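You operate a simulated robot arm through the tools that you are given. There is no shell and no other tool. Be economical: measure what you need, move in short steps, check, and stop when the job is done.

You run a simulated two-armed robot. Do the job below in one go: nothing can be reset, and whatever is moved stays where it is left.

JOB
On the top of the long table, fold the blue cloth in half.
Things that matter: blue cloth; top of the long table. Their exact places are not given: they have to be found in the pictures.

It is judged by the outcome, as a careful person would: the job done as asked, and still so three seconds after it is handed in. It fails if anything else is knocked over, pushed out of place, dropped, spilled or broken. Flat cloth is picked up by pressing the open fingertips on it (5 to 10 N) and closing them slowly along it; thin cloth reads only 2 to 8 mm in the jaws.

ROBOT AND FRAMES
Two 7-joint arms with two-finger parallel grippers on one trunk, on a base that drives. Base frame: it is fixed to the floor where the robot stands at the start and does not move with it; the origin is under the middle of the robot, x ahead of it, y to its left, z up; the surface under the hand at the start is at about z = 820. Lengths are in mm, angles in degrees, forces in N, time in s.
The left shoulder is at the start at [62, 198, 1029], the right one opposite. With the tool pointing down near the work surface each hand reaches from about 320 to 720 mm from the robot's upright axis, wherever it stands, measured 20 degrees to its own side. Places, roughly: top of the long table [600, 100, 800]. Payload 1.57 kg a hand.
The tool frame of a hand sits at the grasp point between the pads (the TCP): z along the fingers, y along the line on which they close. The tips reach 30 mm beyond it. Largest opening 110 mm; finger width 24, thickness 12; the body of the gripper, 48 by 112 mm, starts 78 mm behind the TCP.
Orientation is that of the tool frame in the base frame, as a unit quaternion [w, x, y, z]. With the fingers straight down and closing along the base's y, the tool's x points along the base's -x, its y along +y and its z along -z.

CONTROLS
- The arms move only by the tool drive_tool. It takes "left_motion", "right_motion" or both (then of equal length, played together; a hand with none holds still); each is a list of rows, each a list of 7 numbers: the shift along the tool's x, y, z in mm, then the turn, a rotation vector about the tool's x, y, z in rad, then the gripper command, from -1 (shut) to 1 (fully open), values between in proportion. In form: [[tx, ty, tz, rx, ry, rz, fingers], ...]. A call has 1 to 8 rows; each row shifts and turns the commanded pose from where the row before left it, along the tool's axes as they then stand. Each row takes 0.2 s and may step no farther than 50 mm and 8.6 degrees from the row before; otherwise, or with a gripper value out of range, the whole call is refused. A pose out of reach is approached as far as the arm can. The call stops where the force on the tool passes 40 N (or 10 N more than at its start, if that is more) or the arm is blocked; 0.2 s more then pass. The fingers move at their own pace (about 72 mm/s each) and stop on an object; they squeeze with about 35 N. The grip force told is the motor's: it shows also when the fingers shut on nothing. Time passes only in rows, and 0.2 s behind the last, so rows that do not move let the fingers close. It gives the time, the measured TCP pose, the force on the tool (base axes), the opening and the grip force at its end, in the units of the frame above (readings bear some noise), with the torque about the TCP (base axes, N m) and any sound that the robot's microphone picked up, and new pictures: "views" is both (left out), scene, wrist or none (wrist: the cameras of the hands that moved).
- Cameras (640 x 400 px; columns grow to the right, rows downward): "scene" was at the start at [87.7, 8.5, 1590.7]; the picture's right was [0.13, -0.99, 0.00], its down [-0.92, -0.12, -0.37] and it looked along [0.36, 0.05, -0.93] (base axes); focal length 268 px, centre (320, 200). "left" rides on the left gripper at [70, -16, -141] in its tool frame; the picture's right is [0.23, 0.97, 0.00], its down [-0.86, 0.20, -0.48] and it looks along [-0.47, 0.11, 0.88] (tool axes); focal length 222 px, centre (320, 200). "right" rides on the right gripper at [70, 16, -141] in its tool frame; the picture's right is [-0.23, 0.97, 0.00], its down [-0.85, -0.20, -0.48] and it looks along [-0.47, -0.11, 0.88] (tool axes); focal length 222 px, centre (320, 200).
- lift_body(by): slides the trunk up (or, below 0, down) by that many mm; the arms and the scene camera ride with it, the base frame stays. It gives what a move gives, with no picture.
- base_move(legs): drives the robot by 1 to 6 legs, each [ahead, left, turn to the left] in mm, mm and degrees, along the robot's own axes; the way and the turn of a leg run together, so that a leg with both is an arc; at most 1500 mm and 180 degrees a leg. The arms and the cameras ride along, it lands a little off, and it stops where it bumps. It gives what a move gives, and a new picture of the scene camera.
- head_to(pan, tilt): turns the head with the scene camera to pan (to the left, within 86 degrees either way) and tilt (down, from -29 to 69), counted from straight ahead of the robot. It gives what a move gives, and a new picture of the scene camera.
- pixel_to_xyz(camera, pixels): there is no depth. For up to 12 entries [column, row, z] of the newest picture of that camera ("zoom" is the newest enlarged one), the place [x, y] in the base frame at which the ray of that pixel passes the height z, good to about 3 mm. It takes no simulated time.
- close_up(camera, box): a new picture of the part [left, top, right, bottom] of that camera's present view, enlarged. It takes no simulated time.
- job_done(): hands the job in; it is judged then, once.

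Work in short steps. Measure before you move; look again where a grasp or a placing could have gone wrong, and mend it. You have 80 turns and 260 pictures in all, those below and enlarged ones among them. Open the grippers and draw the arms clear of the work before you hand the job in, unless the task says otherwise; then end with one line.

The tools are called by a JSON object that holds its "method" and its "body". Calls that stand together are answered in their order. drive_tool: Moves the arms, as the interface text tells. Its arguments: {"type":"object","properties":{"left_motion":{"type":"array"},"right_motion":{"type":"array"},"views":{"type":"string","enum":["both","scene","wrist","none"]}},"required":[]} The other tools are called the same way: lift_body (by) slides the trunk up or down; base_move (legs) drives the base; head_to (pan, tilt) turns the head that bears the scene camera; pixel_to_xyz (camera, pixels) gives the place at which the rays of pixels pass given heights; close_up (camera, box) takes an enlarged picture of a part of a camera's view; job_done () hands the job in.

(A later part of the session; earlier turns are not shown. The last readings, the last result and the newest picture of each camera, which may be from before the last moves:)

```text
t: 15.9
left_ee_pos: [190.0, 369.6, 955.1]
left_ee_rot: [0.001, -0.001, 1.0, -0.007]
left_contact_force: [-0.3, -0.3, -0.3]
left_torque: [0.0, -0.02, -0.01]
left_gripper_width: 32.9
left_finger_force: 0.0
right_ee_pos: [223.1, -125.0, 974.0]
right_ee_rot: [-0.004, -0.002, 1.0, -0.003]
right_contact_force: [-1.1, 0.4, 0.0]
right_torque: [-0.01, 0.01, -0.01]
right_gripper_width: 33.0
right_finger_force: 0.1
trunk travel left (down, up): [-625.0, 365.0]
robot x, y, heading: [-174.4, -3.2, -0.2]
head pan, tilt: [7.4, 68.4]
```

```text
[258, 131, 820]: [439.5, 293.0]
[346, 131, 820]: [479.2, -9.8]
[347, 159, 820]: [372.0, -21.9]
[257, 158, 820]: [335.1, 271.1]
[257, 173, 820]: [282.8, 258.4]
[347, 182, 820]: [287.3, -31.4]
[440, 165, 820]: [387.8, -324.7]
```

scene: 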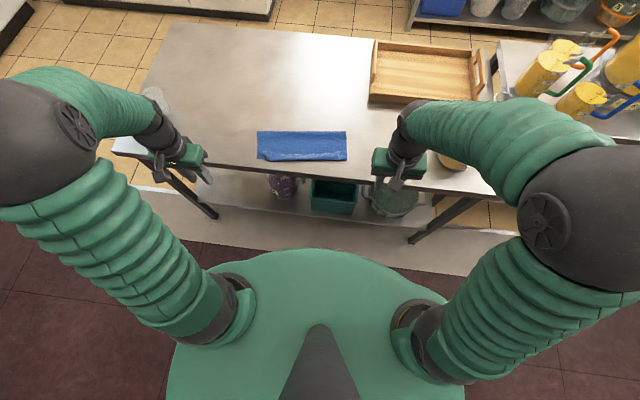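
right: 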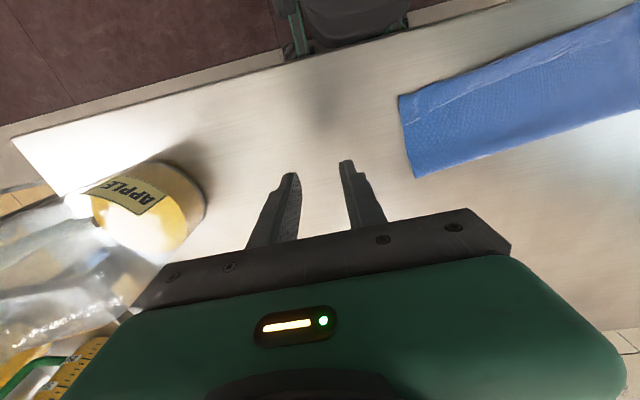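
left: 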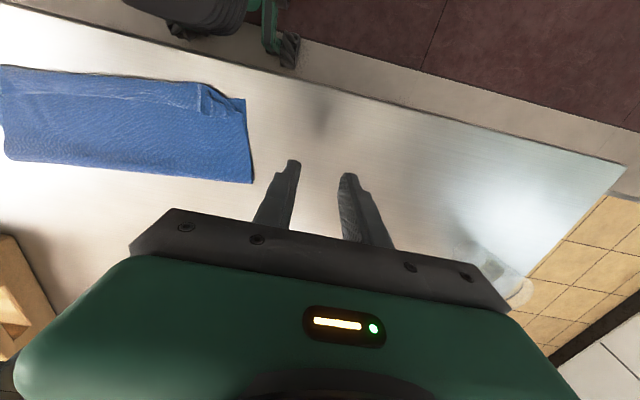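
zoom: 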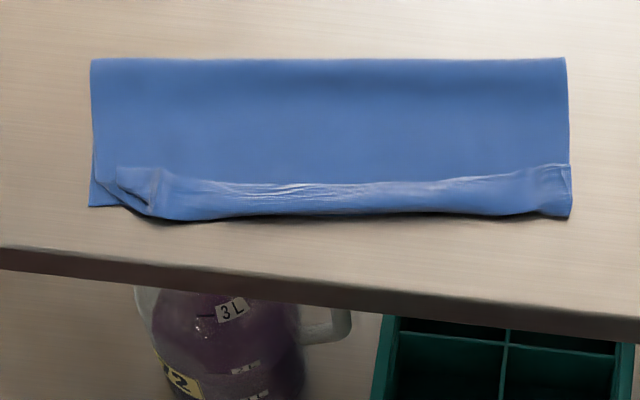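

Cloth corners are roughly (439,293), (479,−10), (372,−22), (335,271), with the table edge at x≈285. I measure the flap's hem line and near bend in the enlarged picture.

{"method": "pixel_to_xyz", "body": {"camera": "zoom", "pixels": [[118, 168, 825], [165, 172, 825], [290, 186, 825], [430, 182, 825], [560, 165, 825], [155, 215, 822], [290, 215, 822], [430, 211, 822], [560, 216, 822], [95, 205, 820]]}}

```text
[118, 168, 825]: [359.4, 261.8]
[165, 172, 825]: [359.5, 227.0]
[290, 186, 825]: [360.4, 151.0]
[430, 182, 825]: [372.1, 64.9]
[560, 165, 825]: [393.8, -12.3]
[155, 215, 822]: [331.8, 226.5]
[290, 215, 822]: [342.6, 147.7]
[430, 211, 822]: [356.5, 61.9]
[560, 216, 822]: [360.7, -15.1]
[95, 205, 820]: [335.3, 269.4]
```

The flap is 16–33 mm wide. I will try to roll it out by pressing closed fingertips lightly on it near the hem and dragging toward me; first I move the closed fingers above the two flap ends.

{"method": "drive_tool", "body": {"left_motion": [[-27, -22.5, 4, 0, 0, 0, -1], [-27, -22.5, 8, 0, 0, 0, -1], [-27, -22.5, 12, 0, 0, 0, -1], [-27, -22.5, 15, 0, 0, 0, -1], [-27, -22.5, 15, 0, 0, 0, -1], [-28, -22.5, 16, 0, 0, 0, -1], [0, 0, 12, 0, 0, 0, -1]], "right_motion": [[-26, 22.5, 7, 0, 0, 0, -1], [-26, 22.5, 10, 0, 0, 0, -1], [-26, 22.5, 15, 0, 0, 0, -1], [-26, 22.5, 19, 0, 0, 0, -1], [-26, 22.5, 19, 0, 0, 0, -1], [-25, 22.5, 19, 0, 0, 0, -1], [0, 0, 12, 0, 0, 0, -1]], "views": "wrist"}}

```text
t: 17.5
left_ee_pos: [352.2, 233.0, 877.7]
left_ee_rot: [0.003, 0.0, 1.0, -0.007]
left_contact_force: [0.1, 0.4, 0.8]
left_torque: [-0.01, -0.02, -0.02]
left_gripper_width: 0.0
left_finger_force: 21.0
right_ee_pos: [373.1, 11.9, 873.8]
right_ee_rot: [-0.002, -0.002, 1.0, -0.004]
right_contact_force: [0.8, 0.5, -0.2]
right_torque: [0.0, -0.02, -0.01]
right_gripper_width: 0.0
right_finger_force: 21.4
trunk travel left (down, up): [-625.0, 365.0]
robot x, y, heading: [-175.3, -3.1, -0.2]
head pan, tilt: [7.4, 68.4]
```

right: 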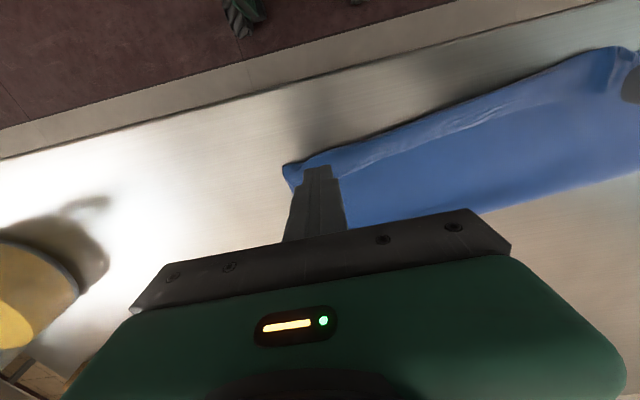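
left: 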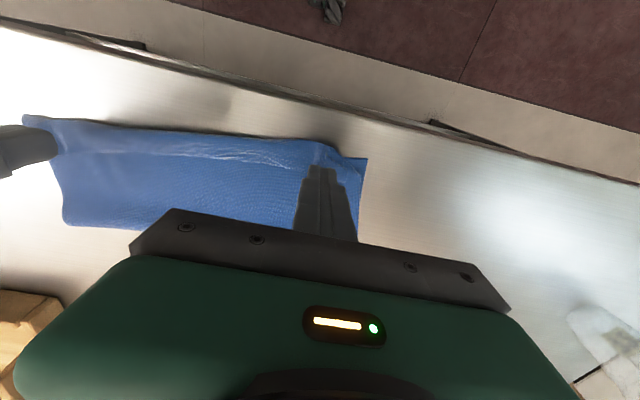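

I shift the right 7 mm away and lower both until a light contact.

{"method": "drive_tool", "body": {"left_motion": [[0, 0, 10, 0, 0, 0, -1], [0, 0, 8, 0, 0, 0, -1], [0, 0, 3, 0, 0, 0, -1], [0, 0, 2, 0, 0, 0, -1]], "right_motion": [[-7, 0, 7, 0, 0, 0, -1], [0, 0, 8, 0, 0, 0, -1], [0, 0, 2, 0, 0, 0, -1], [0, 0, 2, 0, 0, 0, -1]], "views": "none"}}

```text
t: 18.5
left_ee_pos: [352.4, 232.4, 853.5]
left_ee_rot: [0.002, 0.0, 1.0, -0.007]
left_contact_force: [-0.8, -0.3, 0.3]
left_torque: [-0.01, 0.0, -0.02]
left_gripper_width: 0.1
left_finger_force: 21.4
right_ee_pos: [381.6, 10.0, 852.9]
right_ee_rot: [-0.002, -0.001, 1.0, -0.004]
right_contact_force: [-0.4, -0.6, 1.0]
right_torque: [0.0, 0.02, -0.01]
right_gripper_width: 0.1
right_finger_force: 21.3
trunk travel left (down, up): [-625.0, 365.0]
robot x, y, heading: [-177.1, -0.9, 0.2]
head pan, tilt: [7.4, 68.4]
```

Almost touching; I press 2–3 mm more and drag 24 mm toward me.

{"method": "drive_tool", "body": {"left_motion": [[0, 0, 3, 0, 0, 0, -1], [3, 0, 0, 0, 0, 0, -1], [5, 0, 0, 0, 0, 0, -1], [6, 0, 0, 0, 0, 0, -1], [6, 0, 0, 0, 0, 0, -1], [6, 0, 0, 0, 0, 0, -1]], "right_motion": [[0, 0, 3, 0, 0, 0, -1], [3, 0, 0, 0, 0, 0, -1], [5, 0, 0, 0, 0, 0, -1], [6, 0, 0, 0, 0, 0, -1], [6, 0, 0, 0, 0, 0, -1], [6, 0, 0, 0, 0, 0, -1]], "views": "both"}}

{"method": "close_up", "body": {"camera": "scene", "box": [240, 120, 360, 195]}}

```text
t: 19.9
left_ee_pos: [324.0, 232.6, 852.3]
left_ee_rot: [0.003, 0.0, 1.0, -0.008]
left_contact_force: [1.9, -0.5, 11.1]
left_torque: [0.06, 0.01, -0.04]
left_gripper_width: 0.0
left_finger_force: 21.7
right_ee_pos: [354.3, 9.5, 851.3]
right_ee_rot: [-0.001, -0.002, 1.0, -0.003]
right_contact_force: [1.5, 0.0, 7.6]
right_torque: [0.06, -0.04, 0.0]
right_gripper_width: 0.2
right_finger_force: 21.0
trunk travel left (down, up): [-625.0, 365.0]
robot x, y, heading: [-173.8, 0.2, -0.0]
head pan, tilt: [7.4, 68.4]
```

scene: 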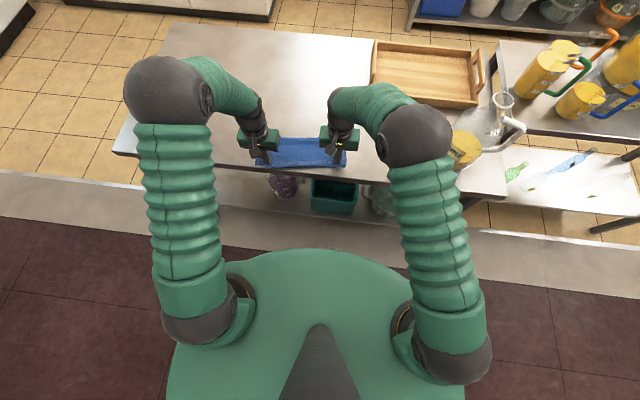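
right: 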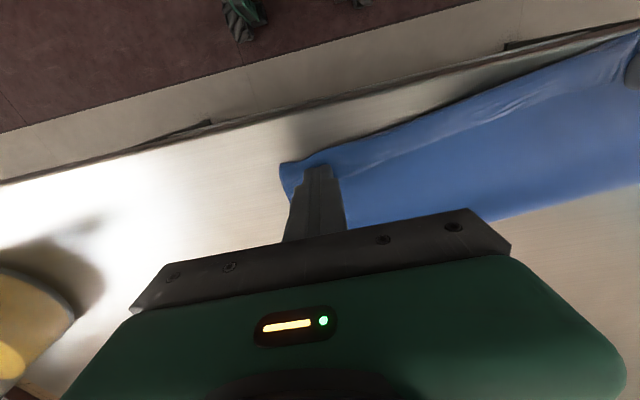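
left: 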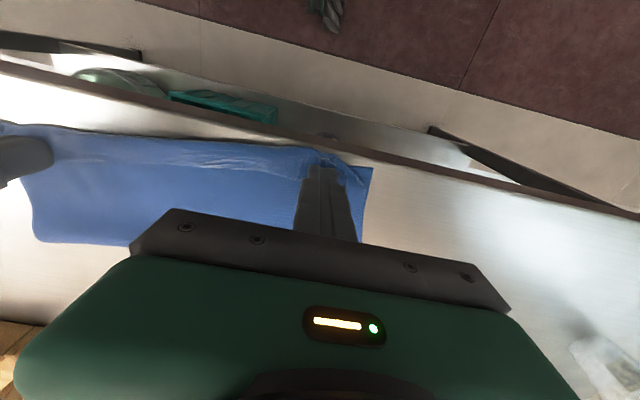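

```text
5.33 times, centred on (300, 158) of scene
```

zoom: 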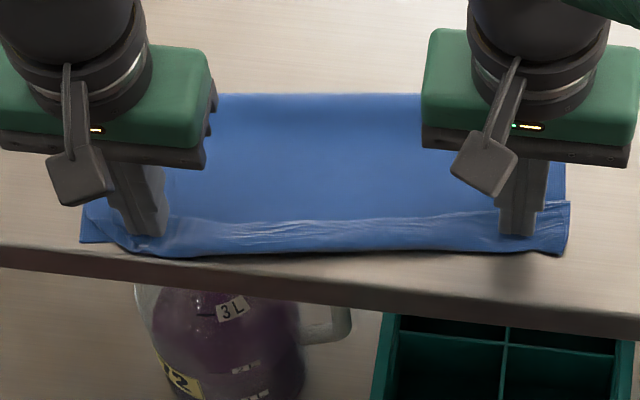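

The whole folded cloth slid along instead of the flap rolling. I push it back the same way, then lift and look.

{"method": "drive_tool", "body": {"left_motion": [[-4, 0, 0, 0, 0, 0, -1], [-7, 0, 0, 0, 0, 0, -1], [-8, 0, 0, 0, 0, 0, -1], [-8, 0, 0, 0, 0, 0, -1], [-8, 0, 0, 0, 0, 0, -1], [-6, 0, 0, 0, 0, 0, -1], [0, 0, -20, 0, 0, 0, -1], [0, 0, -25, 0, 0, 0, -0.4]], "right_motion": [[-4, 0, 0, 0, 0, 0, -1], [-7, 0, 0, 0, 0, 0, -1], [-7, 0, 0, 0, 0, 0, -1], [-7, 0, 0, 0, 0, 0, -1], [-6, 0, 0, 0, 0, 0, -1], [0, 0, 0, 0, 0, 0, -1], [0, 0, -20, 0, 0, 0, -1], [0, 0, -25, 0, 0, 0, -0.4]], "views": "both"}}

{"method": "close_up", "body": {"camera": "scene", "box": [240, 110, 360, 185]}}

```text
t: 21.7
left_ee_pos: [365.2, 234.5, 897.2]
left_ee_rot: [0.003, -0.001, 1.0, -0.007]
left_contact_force: [-0.9, -0.1, -0.2]
left_torque: [0.01, 0.03, -0.01]
left_gripper_width: 33.1
left_finger_force: 0.1
right_ee_pos: [383.4, 10.8, 898.3]
right_ee_rot: [-0.002, -0.002, 1.0, -0.004]
right_contact_force: [0.6, 0.4, 0.3]
right_torque: [-0.02, -0.03, 0.01]
right_gripper_width: 33.0
right_finger_force: 0.1
trunk travel left (down, up): [-625.0, 365.0]
robot x, y, heading: [-175.1, 0.4, -0.2]
head pan, tilt: [7.4, 68.4]
```

scene: 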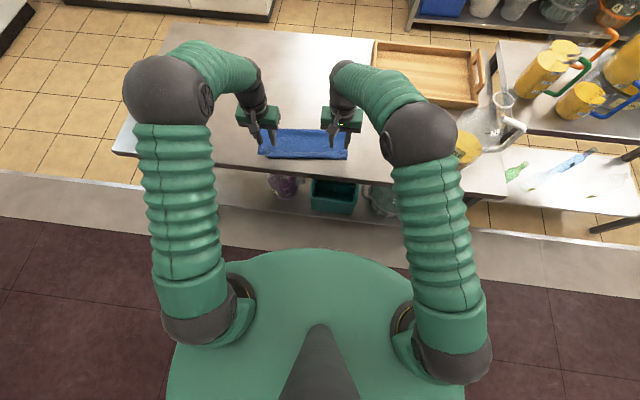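
right: 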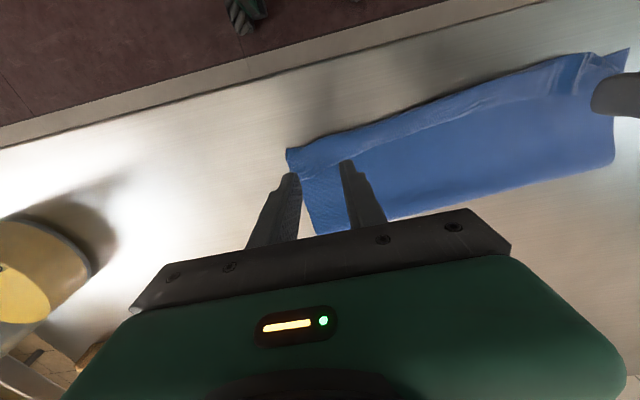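
left: 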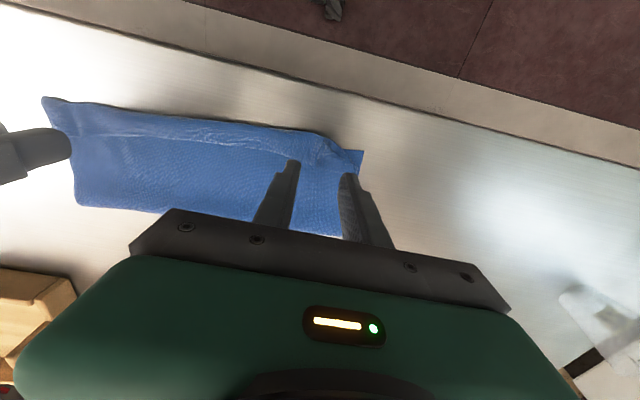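

```text
5.33 times, centred on (300, 148) of scene
```

zoom: 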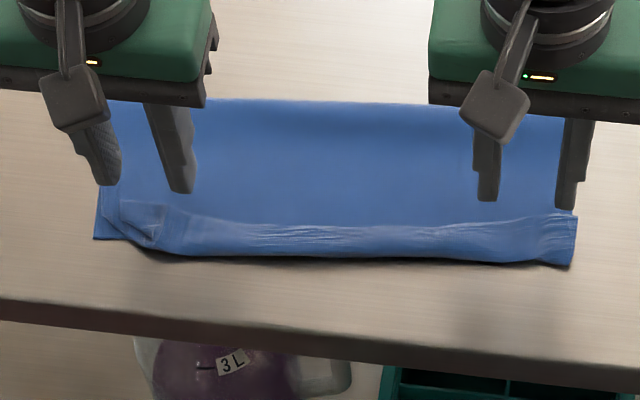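

I measure the flap outline again: right end hem (560,218), bend (560,262); left flap corner (122,200), hem (190,213), bend (160,250).

{"method": "pixel_to_xyz", "body": {"camera": "zoom", "pixels": [[560, 217, 824], [560, 262, 822], [575, 215, 824], [122, 200, 824], [190, 213, 824], [165, 250, 822], [300, 226, 824], [300, 255, 822], [430, 226, 824], [430, 258, 822], [95, 238, 820]]}}

```text
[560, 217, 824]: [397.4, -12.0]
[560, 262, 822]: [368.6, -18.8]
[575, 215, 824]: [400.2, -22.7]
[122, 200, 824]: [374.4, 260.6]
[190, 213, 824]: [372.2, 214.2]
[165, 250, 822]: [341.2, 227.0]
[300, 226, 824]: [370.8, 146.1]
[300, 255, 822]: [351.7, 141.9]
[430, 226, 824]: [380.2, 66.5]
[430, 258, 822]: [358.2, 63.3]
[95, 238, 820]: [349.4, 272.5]
```

I lower both open hands onto the flap ends: left at (365,236), right at (390,9).

{"method": "drive_tool", "body": {"left_motion": [[0, 2, 20, 0, 0, 0, -0.4], [0, 0, 18, 0, 0, 0, -0.4], [0, 0, 5, 0, 0, 0, -0.4], [0, 0, 2, 0, 0, 0, -0.4]], "right_motion": [[-6, -2, 20, 0, 0, 0, -0.4], [0, 0, 18, 0, 0, 0, -0.4], [0, 0, 5, 0, 0, 0, -0.4], [0, 0, 2, 0, 0, 0, -0.4]], "views": "wrist"}}

```text
t: 22.7
left_ee_pos: [366.3, 235.1, 853.1]
left_ee_rot: [0.003, 0.0, 1.0, -0.008]
left_contact_force: [0.0, -0.7, 4.3]
left_torque: [0.11, -0.03, -0.02]
left_gripper_width: 33.5
left_finger_force: 0.1
right_ee_pos: [392.7, 9.4, 852.5]
right_ee_rot: [-0.001, -0.001, 1.0, -0.003]
right_contact_force: [-0.3, 0.0, 3.1]
right_torque: [0.02, -0.01, 0.01]
right_gripper_width: 33.1
right_finger_force: 0.1
trunk travel left (down, up): [-625.0, 365.0]
robot x, y, heading: [-173.7, -0.5, -0.0]
head pan, tilt: [7.4, 68.4]
```

right: 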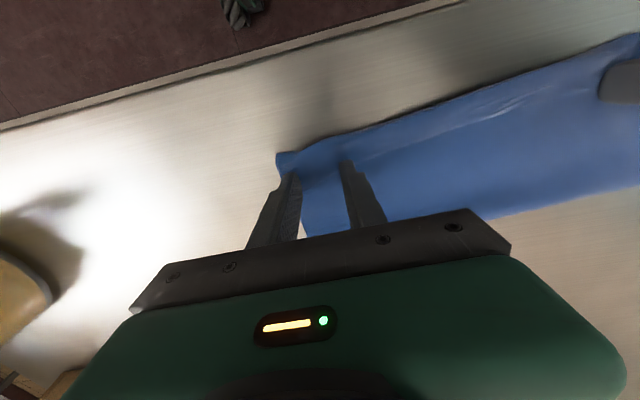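
left: 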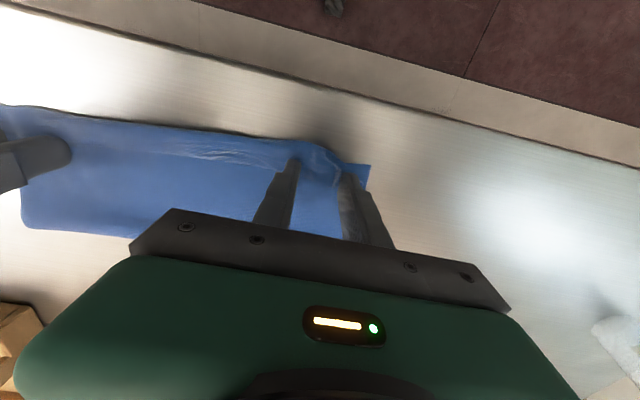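

Light contact of 3–4 N on both. I close slowly along the cloth and lift 20 mm.

{"method": "drive_tool", "body": {"left_motion": [[0, 0, 0, 0, 0, 0, -0.55], [0, 0, 0, 0, 0, 0, -0.7], [0, 0, 0, 0, 0, 0, -0.85], [0, 0, 0, 0, 0, 0, -1], [0, 0, 0, 0, 0, 0, -1], [0, 0, 0, 0, 0, 0, -1], [0, 0, -10, 0, 0, 0, -1], [0, 0, -12, 0, 0, 0, -1]], "right_motion": [[0, 0, 0, 0, 0, 0, -0.55], [0, 0, 0, 0, 0, 0, -0.7], [0, 0, 0, 0, 0, 0, -0.85], [0, 0, 0, 0, 0, 0, -1], [0, 0, 0, 0, 0, 0, -1], [0, 0, 0, 0, 0, 0, -1], [0, 0, -10, 0, 0, 0, -1], [0, 0, -12, 0, 0, 0, -1]], "views": "both"}}

{"method": "close_up", "body": {"camera": "scene", "box": [240, 110, 360, 185]}}

{"method": "close_up", "body": {"camera": "right", "box": [240, 100, 440, 230]}}

{"method": "close_up", "body": {"camera": "left", "box": [220, 100, 420, 230]}}

```text
t: 24.5
left_ee_pos: [366.0, 234.6, 874.6]
left_ee_rot: [0.003, 0.0, 1.0, -0.008]
left_contact_force: [1.3, -8.5, -0.4]
left_torque: [-0.25, -0.01, 0.01]
left_gripper_width: 2.1
left_finger_force: 23.7
right_ee_pos: [391.7, 10.5, 873.0]
right_ee_rot: [-0.001, -0.002, 1.0, -0.004]
right_contact_force: [-0.8, 7.8, 1.5]
right_torque: [0.32, 0.05, -0.03]
right_gripper_width: 2.9
right_finger_force: 24.4
trunk travel left (down, up): [-625.0, 365.0]
robot x, y, heading: [-174.6, -0.0, -0.1]
head pan, tilt: [7.4, 68.4]
```

scene: 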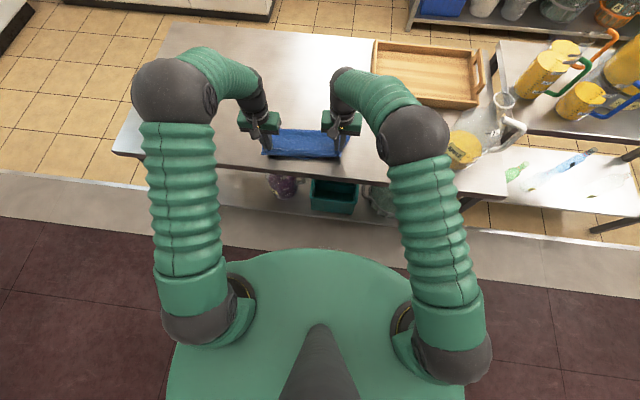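
right: 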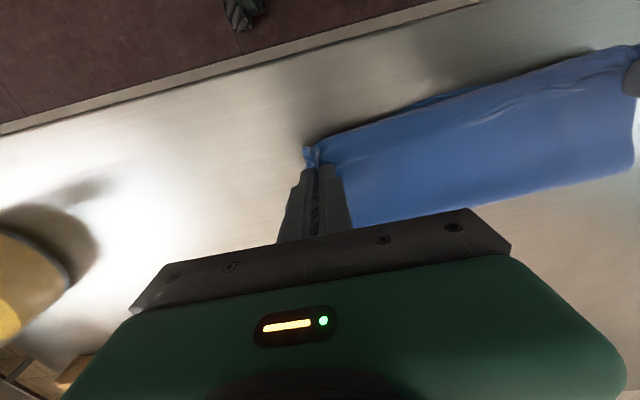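
left: 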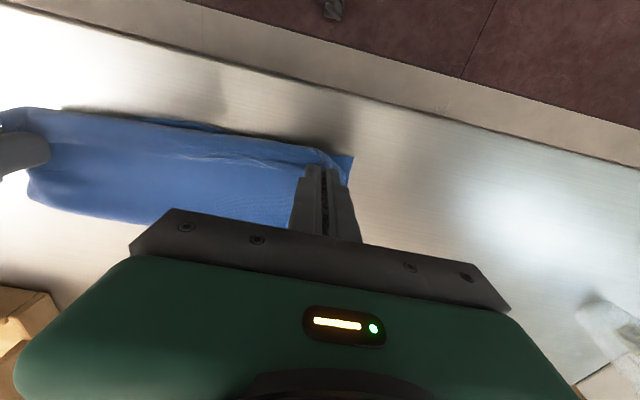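

```text
5.33 times, centred on (300, 148) of scene
```

zoom: 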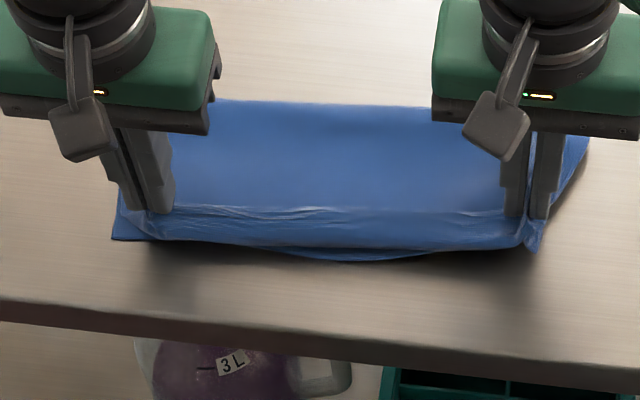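

```text
3.08 times, centred on (340, 165) of right
```

zoom: 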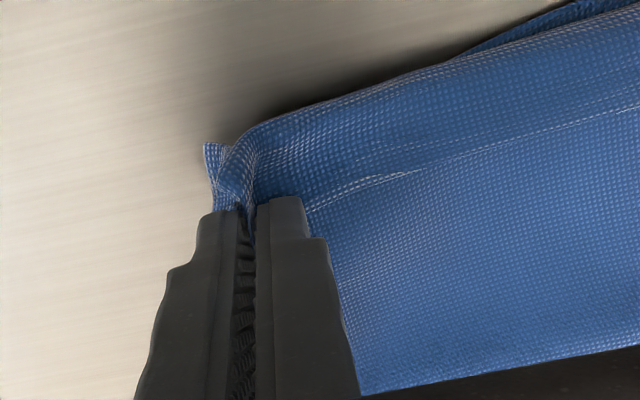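

```text
3.08 times, centred on (320, 165) of left
```

zoom: 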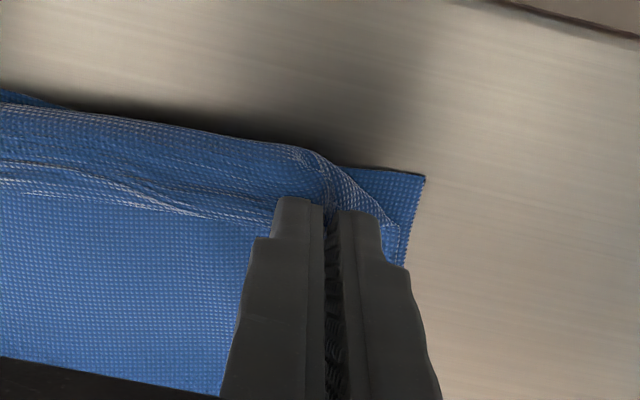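

Both hands caught the flap, but the right one probably caught layers beneath too. I put it back down, release, and rise to re-grip differently (closing along x, with a lighter touch).

{"method": "drive_tool", "body": {"left_motion": [[0, 0, 10, 0, 0, 0, -1], [0, 0, 10, 0, 0, 0, -1], [0, 0, 0, 0, 0, 0, -0.7], [0, 0, 0, 0, 0, 0, -0.4], [0, 0, 0, 0, 0, 0, -0.3], [0, 0, -30, 0, 0, 0, -0.3], [0, 0, -40, 0, 0, 0, -0.3], [0, 20, -20, 0, 0, 0, -0.3]], "right_motion": [[0, -4, 10, 0, 0, 0, -1], [0, -4, 10, 0, 0, 0, -1], [0, 0, 0, 0, 0, 0, -0.7], [0, 0, 0, 0, 0, 0, -0.4], [0, 0, 0, 0, 0, 0, -0.3], [0, 0, -30, 0, 0, 0, -0.3], [0, 0, -40, 0, 0, 0, -0.3], [0, -20, -20, 0, 0, 0, -0.3]], "views": "wrist"}}

{"method": "close_up", "body": {"camera": "scene", "box": [240, 110, 360, 185]}}

```text
t: 26.3
left_ee_pos: [366.1, 256.3, 944.2]
left_ee_rot: [0.002, 0.0, 1.0, -0.007]
left_contact_force: [0.2, -0.5, 0.2]
left_torque: [-0.02, 0.01, 0.03]
left_gripper_width: 38.3
left_finger_force: 0.0
right_ee_pos: [393.8, -20.2, 944.8]
right_ee_rot: [-0.003, -0.002, 1.0, -0.004]
right_contact_force: [0.5, 0.4, -0.1]
right_torque: [-0.03, -0.03, 0.0]
right_gripper_width: 38.3
right_finger_force: 0.0
trunk travel left (down, up): [-625.0, 365.0]
robot x, y, heading: [-174.0, 2.8, -0.0]
head pan, tilt: [7.4, 68.4]
```

right: 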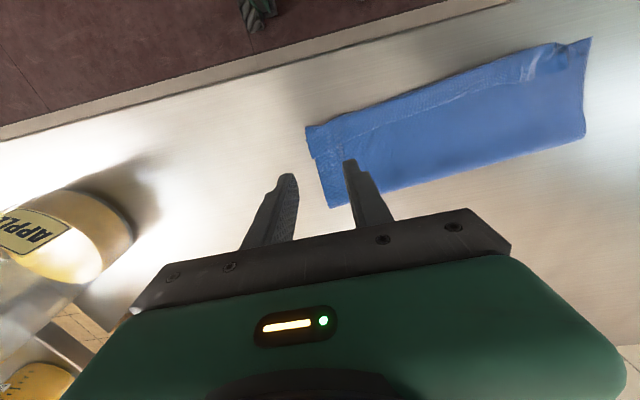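
left: 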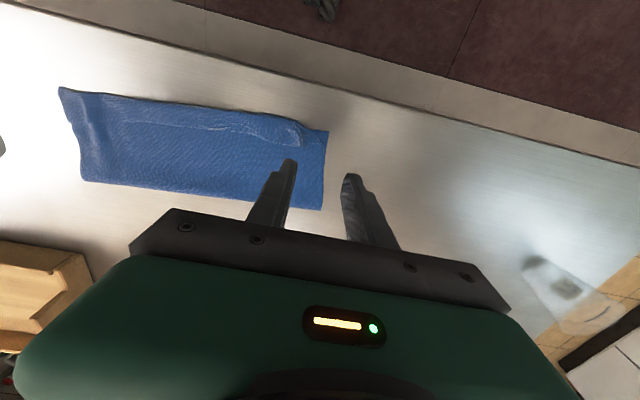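

```text
5.33 times, centred on (300, 148) of scene
```

zoom: 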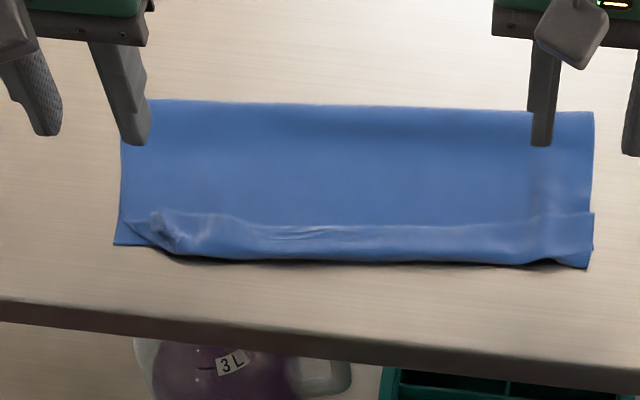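

The state is unchanged and tidy. I turn both hands 90° about the vertical so that the fingers close along x.

{"method": "drive_tool", "body": {"left_motion": [[0, 0, 0, 0, 0, 0.145, -0.3], [0, 0, 0, 0, 0, 0.145, -0.3], [0, 0, 0, 0, 0, 0.145, -0.3], [0, 0, 0, 0, 0, 0.145, -0.3], [0, 0, 0, 0, 0, 0.145, -0.3], [0, 0, 0, 0, 0, 0.145, -0.3], [0, 0, 0, 0, 0, 0.145, -0.3], [0, 0, 0, 0, 0, 0.145, -0.3]], "right_motion": [[0, 0, 0, 0, 0, -0.145, -0.3], [0, 0, 0, 0, 0, -0.145, -0.3], [0, 0, 0, 0, 0, -0.145, -0.3], [0, 0, 0, 0, 0, -0.145, -0.3], [0, 0, 0, 0, 0, -0.145, -0.3], [0, 0, 0, 0, 0, -0.145, -0.3], [0, 0, 0, 0, 0, -0.145, -0.3], [0, 0, 0, 0, 0, -0.145, -0.3]], "views": "none"}}

{"method": "drive_tool", "body": {"left_motion": [[0, 0, 0, 0, 0, 0.14, -0.3], [0, 0, 0, 0, 0, 0.14, -0.3], [0, 0, 0, 0, 0, 0.13, -0.3]], "right_motion": [[0, 0, 0, 0, 0, -0.14, -0.3], [0, 0, 0, 0, 0, -0.14, -0.3], [0, 0, 0, 0, 0, -0.13, -0.3]], "views": "both"}}

```text
t: 28.1
left_ee_pos: [365.8, 255.8, 942.1]
left_ee_rot: [0.006, 0.548, 0.837, -0.005]
left_contact_force: [0.4, 0.4, -0.5]
left_torque: [0.01, -0.01, -0.01]
left_gripper_width: 38.5
left_finger_force: 0.1
right_ee_pos: [392.2, -18.3, 944.8]
right_ee_rot: [-0.004, -0.551, 0.834, -0.002]
right_contact_force: [0.2, 1.0, 0.0]
right_torque: [-0.01, 0.01, 0.01]
right_gripper_width: 38.4
right_finger_force: 0.0
trunk travel left (down, up): [-625.0, 365.0]
robot x, y, heading: [-173.5, 0.1, 0.0]
head pan, tilt: [7.4, 68.4]
```

```text
t: 28.9
left_ee_pos: [365.7, 255.8, 944.2]
left_ee_rot: [0.006, 0.707, 0.707, -0.004]
left_contact_force: [-0.1, 0.3, -0.3]
left_torque: [0.01, -0.01, -0.03]
left_gripper_width: 38.2
left_finger_force: 0.2
right_ee_pos: [392.3, -20.2, 942.3]
right_ee_rot: [0.004, 0.708, -0.706, 0.001]
right_contact_force: [0.6, 0.5, 0.4]
right_torque: [-0.02, 0.01, 0.02]
right_gripper_width: 38.5
right_finger_force: 0.1
trunk travel left (down, up): [-625.0, 365.0]
robot x, y, heading: [-175.7, 1.1, -0.2]
head pan, tilt: [7.4, 68.4]
```

scene: 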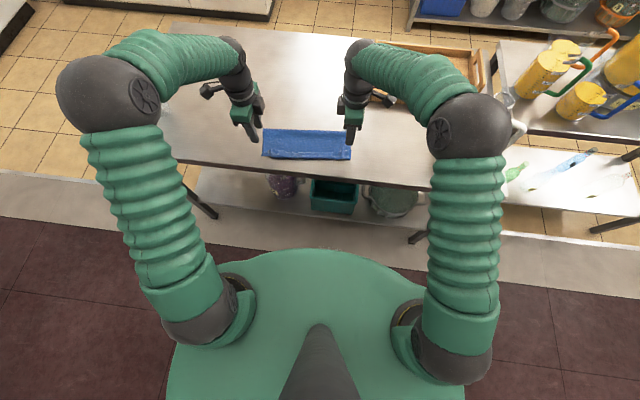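
right: 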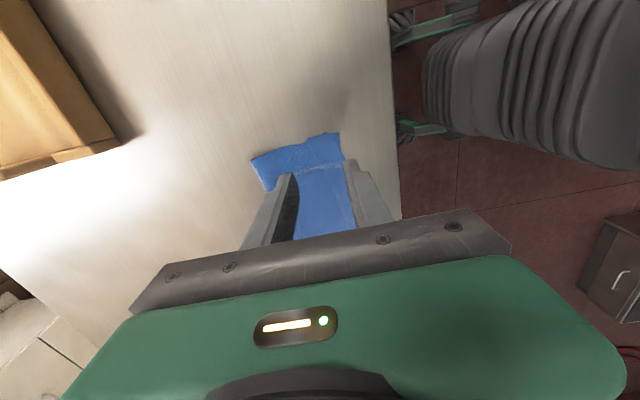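
left: 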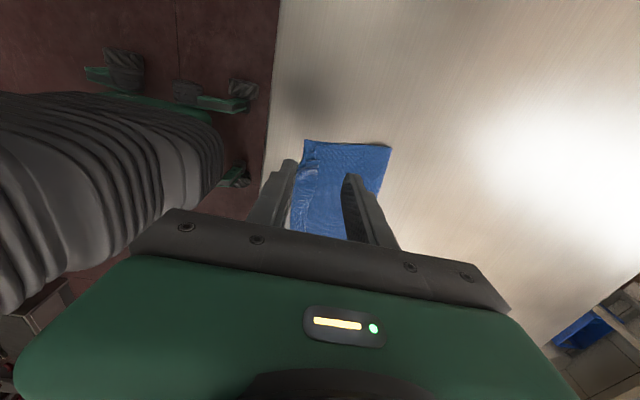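

Both hands are turned (left: tool y = +x; right: tool y = −x). I take a close-up and measure the hem line again.

{"method": "close_up", "body": {"camera": "scene", "box": [250, 115, 360, 175]}}

```text
5.82 times, centred on (305, 145) of scene
```

zoom: 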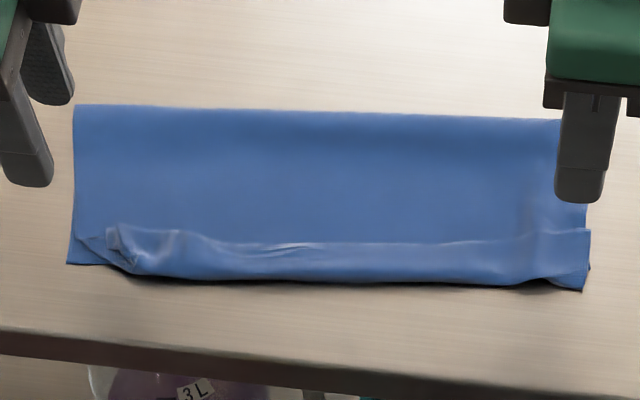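

{"method": "pixel_to_xyz", "body": {"camera": "zoom", "pixels": [[115, 228, 824], [175, 232, 824], [240, 243, 824], [320, 243, 824], [440, 243, 824], [530, 234, 824], [585, 229, 824], [135, 272, 822], [240, 279, 822], [440, 284, 822], [540, 280, 822], [580, 291, 820]]}}

```text
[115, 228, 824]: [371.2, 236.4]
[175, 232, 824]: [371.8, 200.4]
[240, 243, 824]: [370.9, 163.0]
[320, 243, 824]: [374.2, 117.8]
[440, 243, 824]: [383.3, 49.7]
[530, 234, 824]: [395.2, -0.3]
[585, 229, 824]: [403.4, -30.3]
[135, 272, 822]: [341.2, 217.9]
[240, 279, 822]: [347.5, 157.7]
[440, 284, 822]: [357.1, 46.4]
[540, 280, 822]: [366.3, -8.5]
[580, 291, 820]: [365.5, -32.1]
```

Hem line: left x≈371 at y≈205, right x≈393 at y≈10. I go above those with the fingers 24 mm apart, straddling the hem.

{"method": "drive_tool", "body": {"left_motion": [[-17, 0, 10, 0, 0, 0, -0.56], [-17, 0, 25, 0, 0, 0, -0.56], [-17, 0, 30, 0, 0, 0, -0.56], [0, 0, 15, 0, 0, 0, -0.56]], "right_motion": [[-10, 2, 10, 0, 0, 0, -0.56], [-10, 2, 25, 0, 0, 0, -0.56], [-10, 1, 30, 0, 0, 0, -0.56], [0, 0, 15, 0, 0, 0, -0.56]], "views": "wrist"}}

{"method": "close_up", "body": {"camera": "left", "box": [220, 90, 420, 230]}}

{"method": "close_up", "body": {"camera": "right", "box": [220, 90, 420, 230]}}

```text
t: 29.9
left_ee_pos: [368.1, 203.5, 862.9]
left_ee_rot: [0.006, 0.707, 0.707, -0.003]
left_contact_force: [0.3, 0.2, 0.6]
left_torque: [-0.03, -0.01, 0.01]
left_gripper_width: 23.9
left_finger_force: 0.1
right_ee_pos: [388.0, 12.2, 861.9]
right_ee_rot: [0.005, 0.708, -0.706, 0.0]
right_contact_force: [-0.2, 0.6, -0.3]
right_torque: [0.02, -0.01, -0.02]
right_gripper_width: 24.2
right_finger_force: 0.0
trunk travel left (down, up): [-625.0, 365.0]
robot x, y, heading: [-177.0, 3.6, -0.0]
head pan, tilt: [7.4, 68.4]
```

right: 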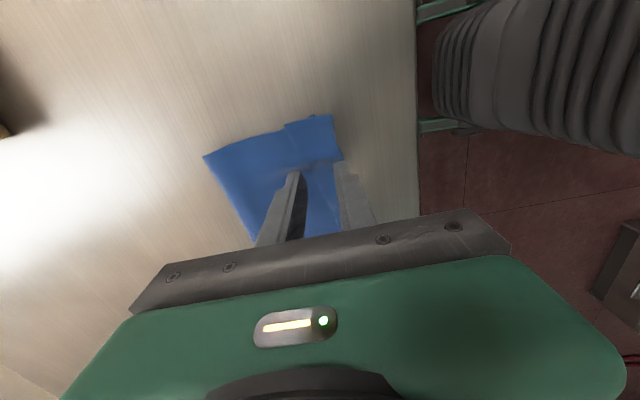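
left: 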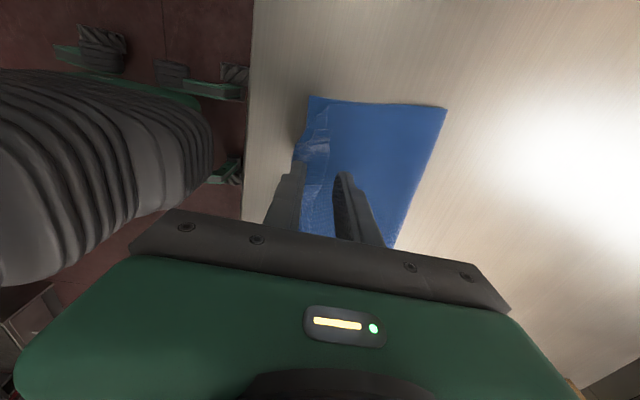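

```text
2.86 times, centred on (320, 160) of left
```

zoom: 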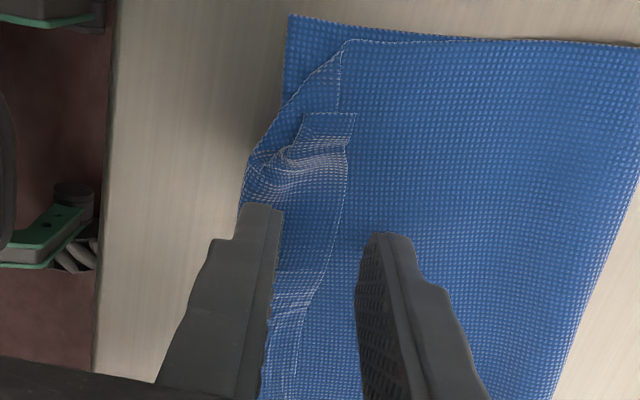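

```text
2.86 times, centred on (320, 160) of right
```

zoom: 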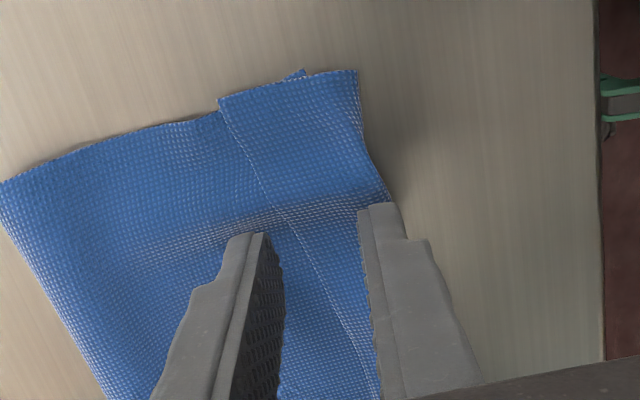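

Ideal view: the fingers straddle the hem. I lower by about 8–9 mm to a bare touch.

{"method": "drive_tool", "body": {"left_motion": [[0, 0, 6, 0, 0, 0, -0.56], [0, 0, 3, 0, 0, 0, -0.56], [0, 0, 1, 0, 0, 0, -0.56]], "right_motion": [[0, 0, 5, 0, 0, 0, -0.56], [0, 0, 3, 0, 0, 0, -0.56], [0, 0, 1, 0, 0, 0, -0.56]], "views": "none"}}

```text
t: 30.7
left_ee_pos: [366.5, 203.1, 855.2]
left_ee_rot: [0.007, 0.706, 0.708, -0.003]
left_contact_force: [-0.6, 0.4, 0.7]
left_torque: [0.01, 0.0, -0.04]
left_gripper_width: 24.1
left_finger_force: 0.0
right_ee_pos: [386.6, 11.3, 853.9]
right_ee_rot: [0.004, 0.708, -0.706, 0.001]
right_contact_force: [-0.3, -0.2, -0.5]
right_torque: [-0.02, -0.02, 0.02]
right_gripper_width: 24.1
right_finger_force: 0.0
trunk travel left (down, up): [-625.0, 365.0]
robot x, y, heading: [-174.5, -0.7, -0.3]
head pan, tilt: [7.4, 68.4]
```

{"method": "drive_tool", "body": {"left_motion": [[0, 0, 1.5, 0, 0, 0, -0.56], [0, 0, 1, 0, 0, 0, -0.56]], "right_motion": [[0, 0, 1, 0, 0, 0, -0.56], [0, 0, 1, 0, 0, 0, -0.56]], "views": "none"}}

```text
t: 31.3
left_ee_pos: [365.5, 203.7, 852.4]
left_ee_rot: [0.007, 0.707, 0.707, -0.003]
left_contact_force: [0.2, -0.7, 3.1]
left_torque: [0.0, -0.01, -0.01]
left_gripper_width: 23.8
left_finger_force: 0.0
right_ee_pos: [386.3, 10.3, 851.7]
right_ee_rot: [0.004, 0.709, -0.706, 0.002]
right_contact_force: [-0.9, -0.4, 2.3]
right_torque: [0.01, 0.04, -0.02]
right_gripper_width: 23.7
right_finger_force: 0.0
trunk travel left (down, up): [-625.0, 365.0]
robot x, y, heading: [-175.7, 0.0, -0.0]
head pan, tilt: [7.4, 68.4]
```

Contact is about 2–3 N. I close slowly, lift 15 mm and look at what is held.

{"method": "drive_tool", "body": {"left_motion": [[0, 0, 0, 0, 0, 0, -0.65], [0, 0, 0, 0, 0, 0, -0.75], [0, 0, 0, 0, 0, 0, -0.85], [0, 0, 0, 0, 0, 0, -1], [0, 0, 0, 0, 0, 0, -1], [0, 0, 0, 0, 0, 0, -1], [0, 0, -8, 0, 0, 0, -1], [0, 0, -8, 0, 0, 0, -1]], "right_motion": [[0, 0, 0, 0, 0, 0, -0.65], [0, 0, 0, 0, 0, 0, -0.75], [0, 0, 0, 0, 0, 0, -0.85], [0, 0, 0, 0, 0, 0, -1], [0, 0, 0, 0, 0, 0, -1], [0, 0, 0, 0, 0, 0, -1], [0, 0, -8, 0, 0, 0, -1], [0, 0, -8, 0, 0, 0, -1]], "views": "none"}}

{"method": "close_up", "body": {"camera": "left", "box": [220, 90, 420, 230]}}

{"method": "close_up", "body": {"camera": "right", "box": [220, 90, 420, 230]}}

{"method": "close_up", "body": {"camera": "scene", "box": [250, 115, 360, 175]}}

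```text
t: 33.1
left_ee_pos: [365.5, 203.0, 867.6]
left_ee_rot: [0.007, 0.707, 0.708, -0.003]
left_contact_force: [0.1, -0.6, 1.2]
left_torque: [-0.01, 0.02, 0.02]
left_gripper_width: 1.7
left_finger_force: 23.0
right_ee_pos: [386.7, 10.2, 869.0]
right_ee_rot: [0.003, 0.708, -0.706, 0.002]
right_contact_force: [0.3, 1.8, -0.8]
right_torque: [0.02, 0.0, 0.01]
right_gripper_width: 6.7
right_finger_force: 26.1
trunk travel left (down, up): [-625.0, 365.0]
robot x, y, heading: [-176.0, 0.2, -0.2]
head pan, tilt: [7.4, 68.4]
```

```text
2.86 times, centred on (320, 160) of left
```

zoom: 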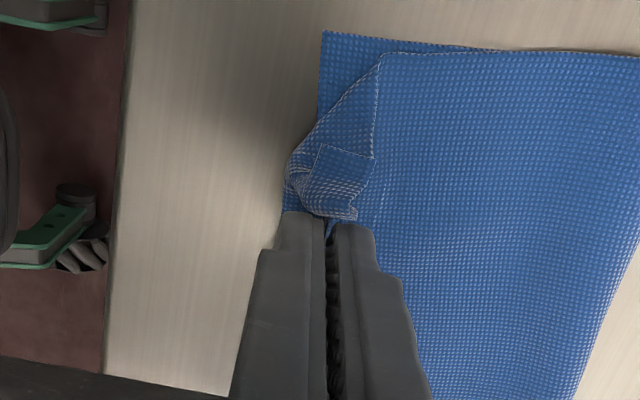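

```text
2.86 times, centred on (320, 160) of right
```

zoom: 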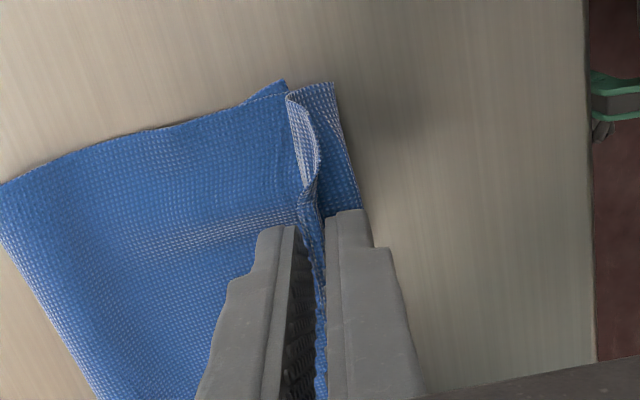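

```text
5.82 times, centred on (305, 145) of scene
```

zoom: 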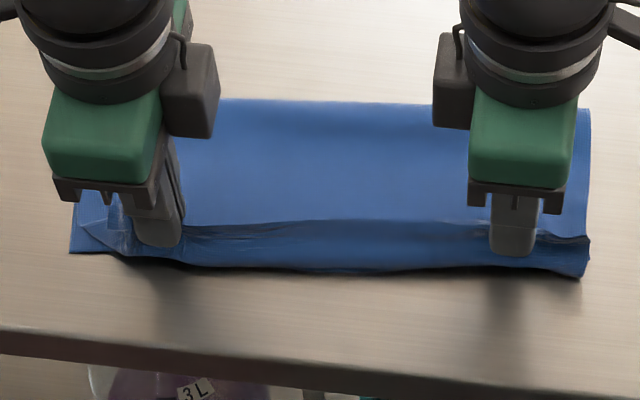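

Excellent: now each hand holds the flap's hem, standing up, with the lower layer undisturbed. I raise it and bring it toward me, tilting the fingers forward a little, watching the poses.

{"method": "drive_tool", "body": {"left_motion": [[0, -5, -15, 0, 0, 0, -1], [0, -8, -15, 0, 0, 0, -1], [0, -8, -10, -0.1, 0, 0, -1], [0, -5, -5, -0.1, 0, 0, -1]], "right_motion": [[0, 5, -15, 0, 0, 0, -1], [0, 8, -15, 0, 0, 0, -1], [0, 8, -10, 0.1, 0, 0, -1], [0, 5, -5, 0.1, 0, 0, -1]], "views": "wrist"}}

{"method": "close_up", "body": {"camera": "scene", "box": [250, 115, 360, 175]}}

```text
t: 34.1
left_ee_pos: [337.0, 205.1, 913.7]
left_ee_rot: [0.078, 0.702, 0.704, 0.068]
left_contact_force: [-0.5, -0.6, -0.4]
left_torque: [0.0, 0.03, -0.01]
left_gripper_width: 1.6
left_finger_force: 24.0
right_ee_pos: [359.5, 12.0, 914.4]
right_ee_rot: [-0.068, 0.705, -0.702, 0.074]
right_contact_force: [-0.8, 0.8, 0.2]
right_torque: [-0.01, 0.01, 0.01]
right_gripper_width: 6.5
right_finger_force: 26.0
trunk travel left (down, up): [-625.0, 365.0]
robot x, y, heading: [-174.0, -1.8, -0.0]
head pan, tilt: [7.4, 68.4]
```

right: 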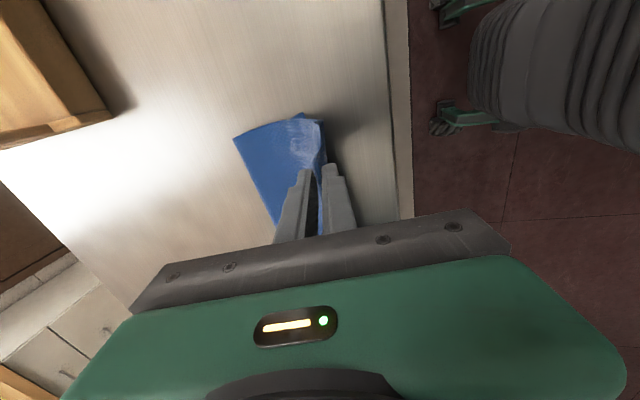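
left: 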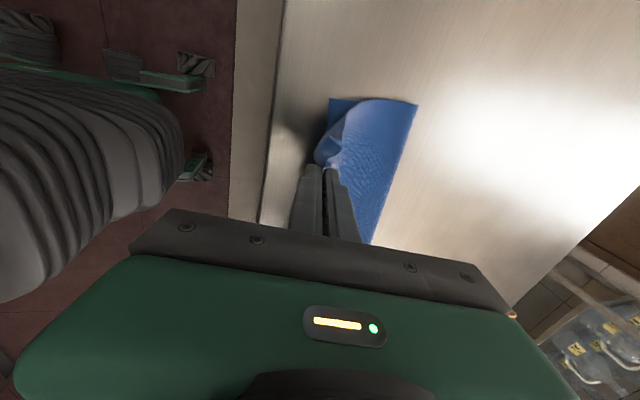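

```text
5.82 times, centred on (305, 145) of scene
```

zoom: 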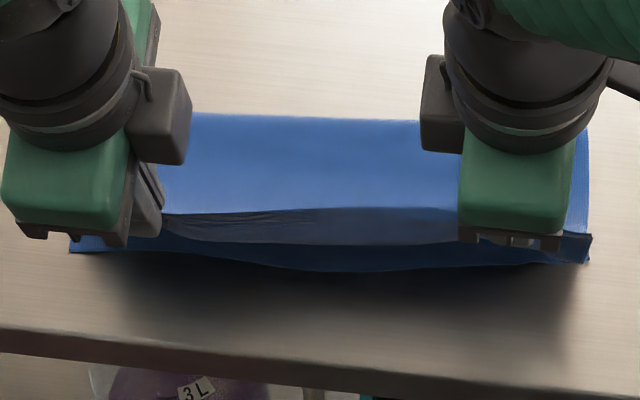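

The upper layer now hangs from the hands and the lower edge shows below it at zoom (72,252), (320,271), (588,262). I measure that edge and look closer at the grips.

{"method": "pixel_to_xyz", "body": {"camera": "zoom", "pixels": [[72, 252, 820], [250, 262, 820], [320, 271, 820], [440, 268, 820], [588, 262, 820], [195, 113, 820], [588, 130, 820]]}}

{"method": "close_up", "body": {"camera": "right", "box": [220, 90, 380, 220]}}

{"method": "close_up", "body": {"camera": "left", "box": [280, 80, 440, 210]}}

```text
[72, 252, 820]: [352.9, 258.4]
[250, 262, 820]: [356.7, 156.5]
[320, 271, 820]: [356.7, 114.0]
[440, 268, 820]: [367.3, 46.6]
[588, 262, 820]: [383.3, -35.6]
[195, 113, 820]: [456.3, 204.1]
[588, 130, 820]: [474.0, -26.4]
```

```text
3.08 times, centred on (300, 155) of right
```

zoom: 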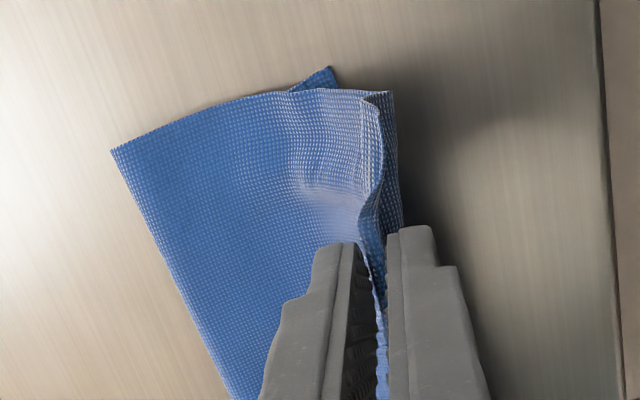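

```text
3.08 times, centred on (360, 145) of left
```

zoom: 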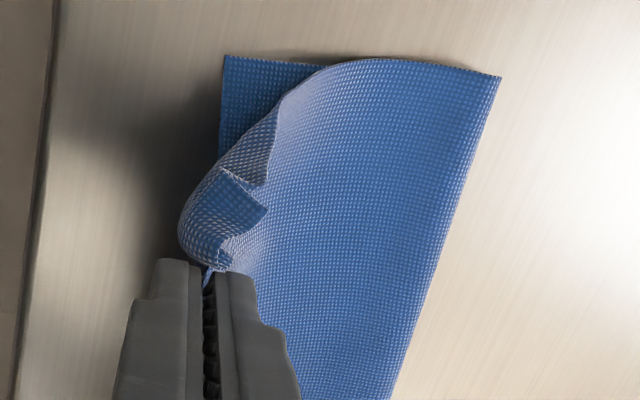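

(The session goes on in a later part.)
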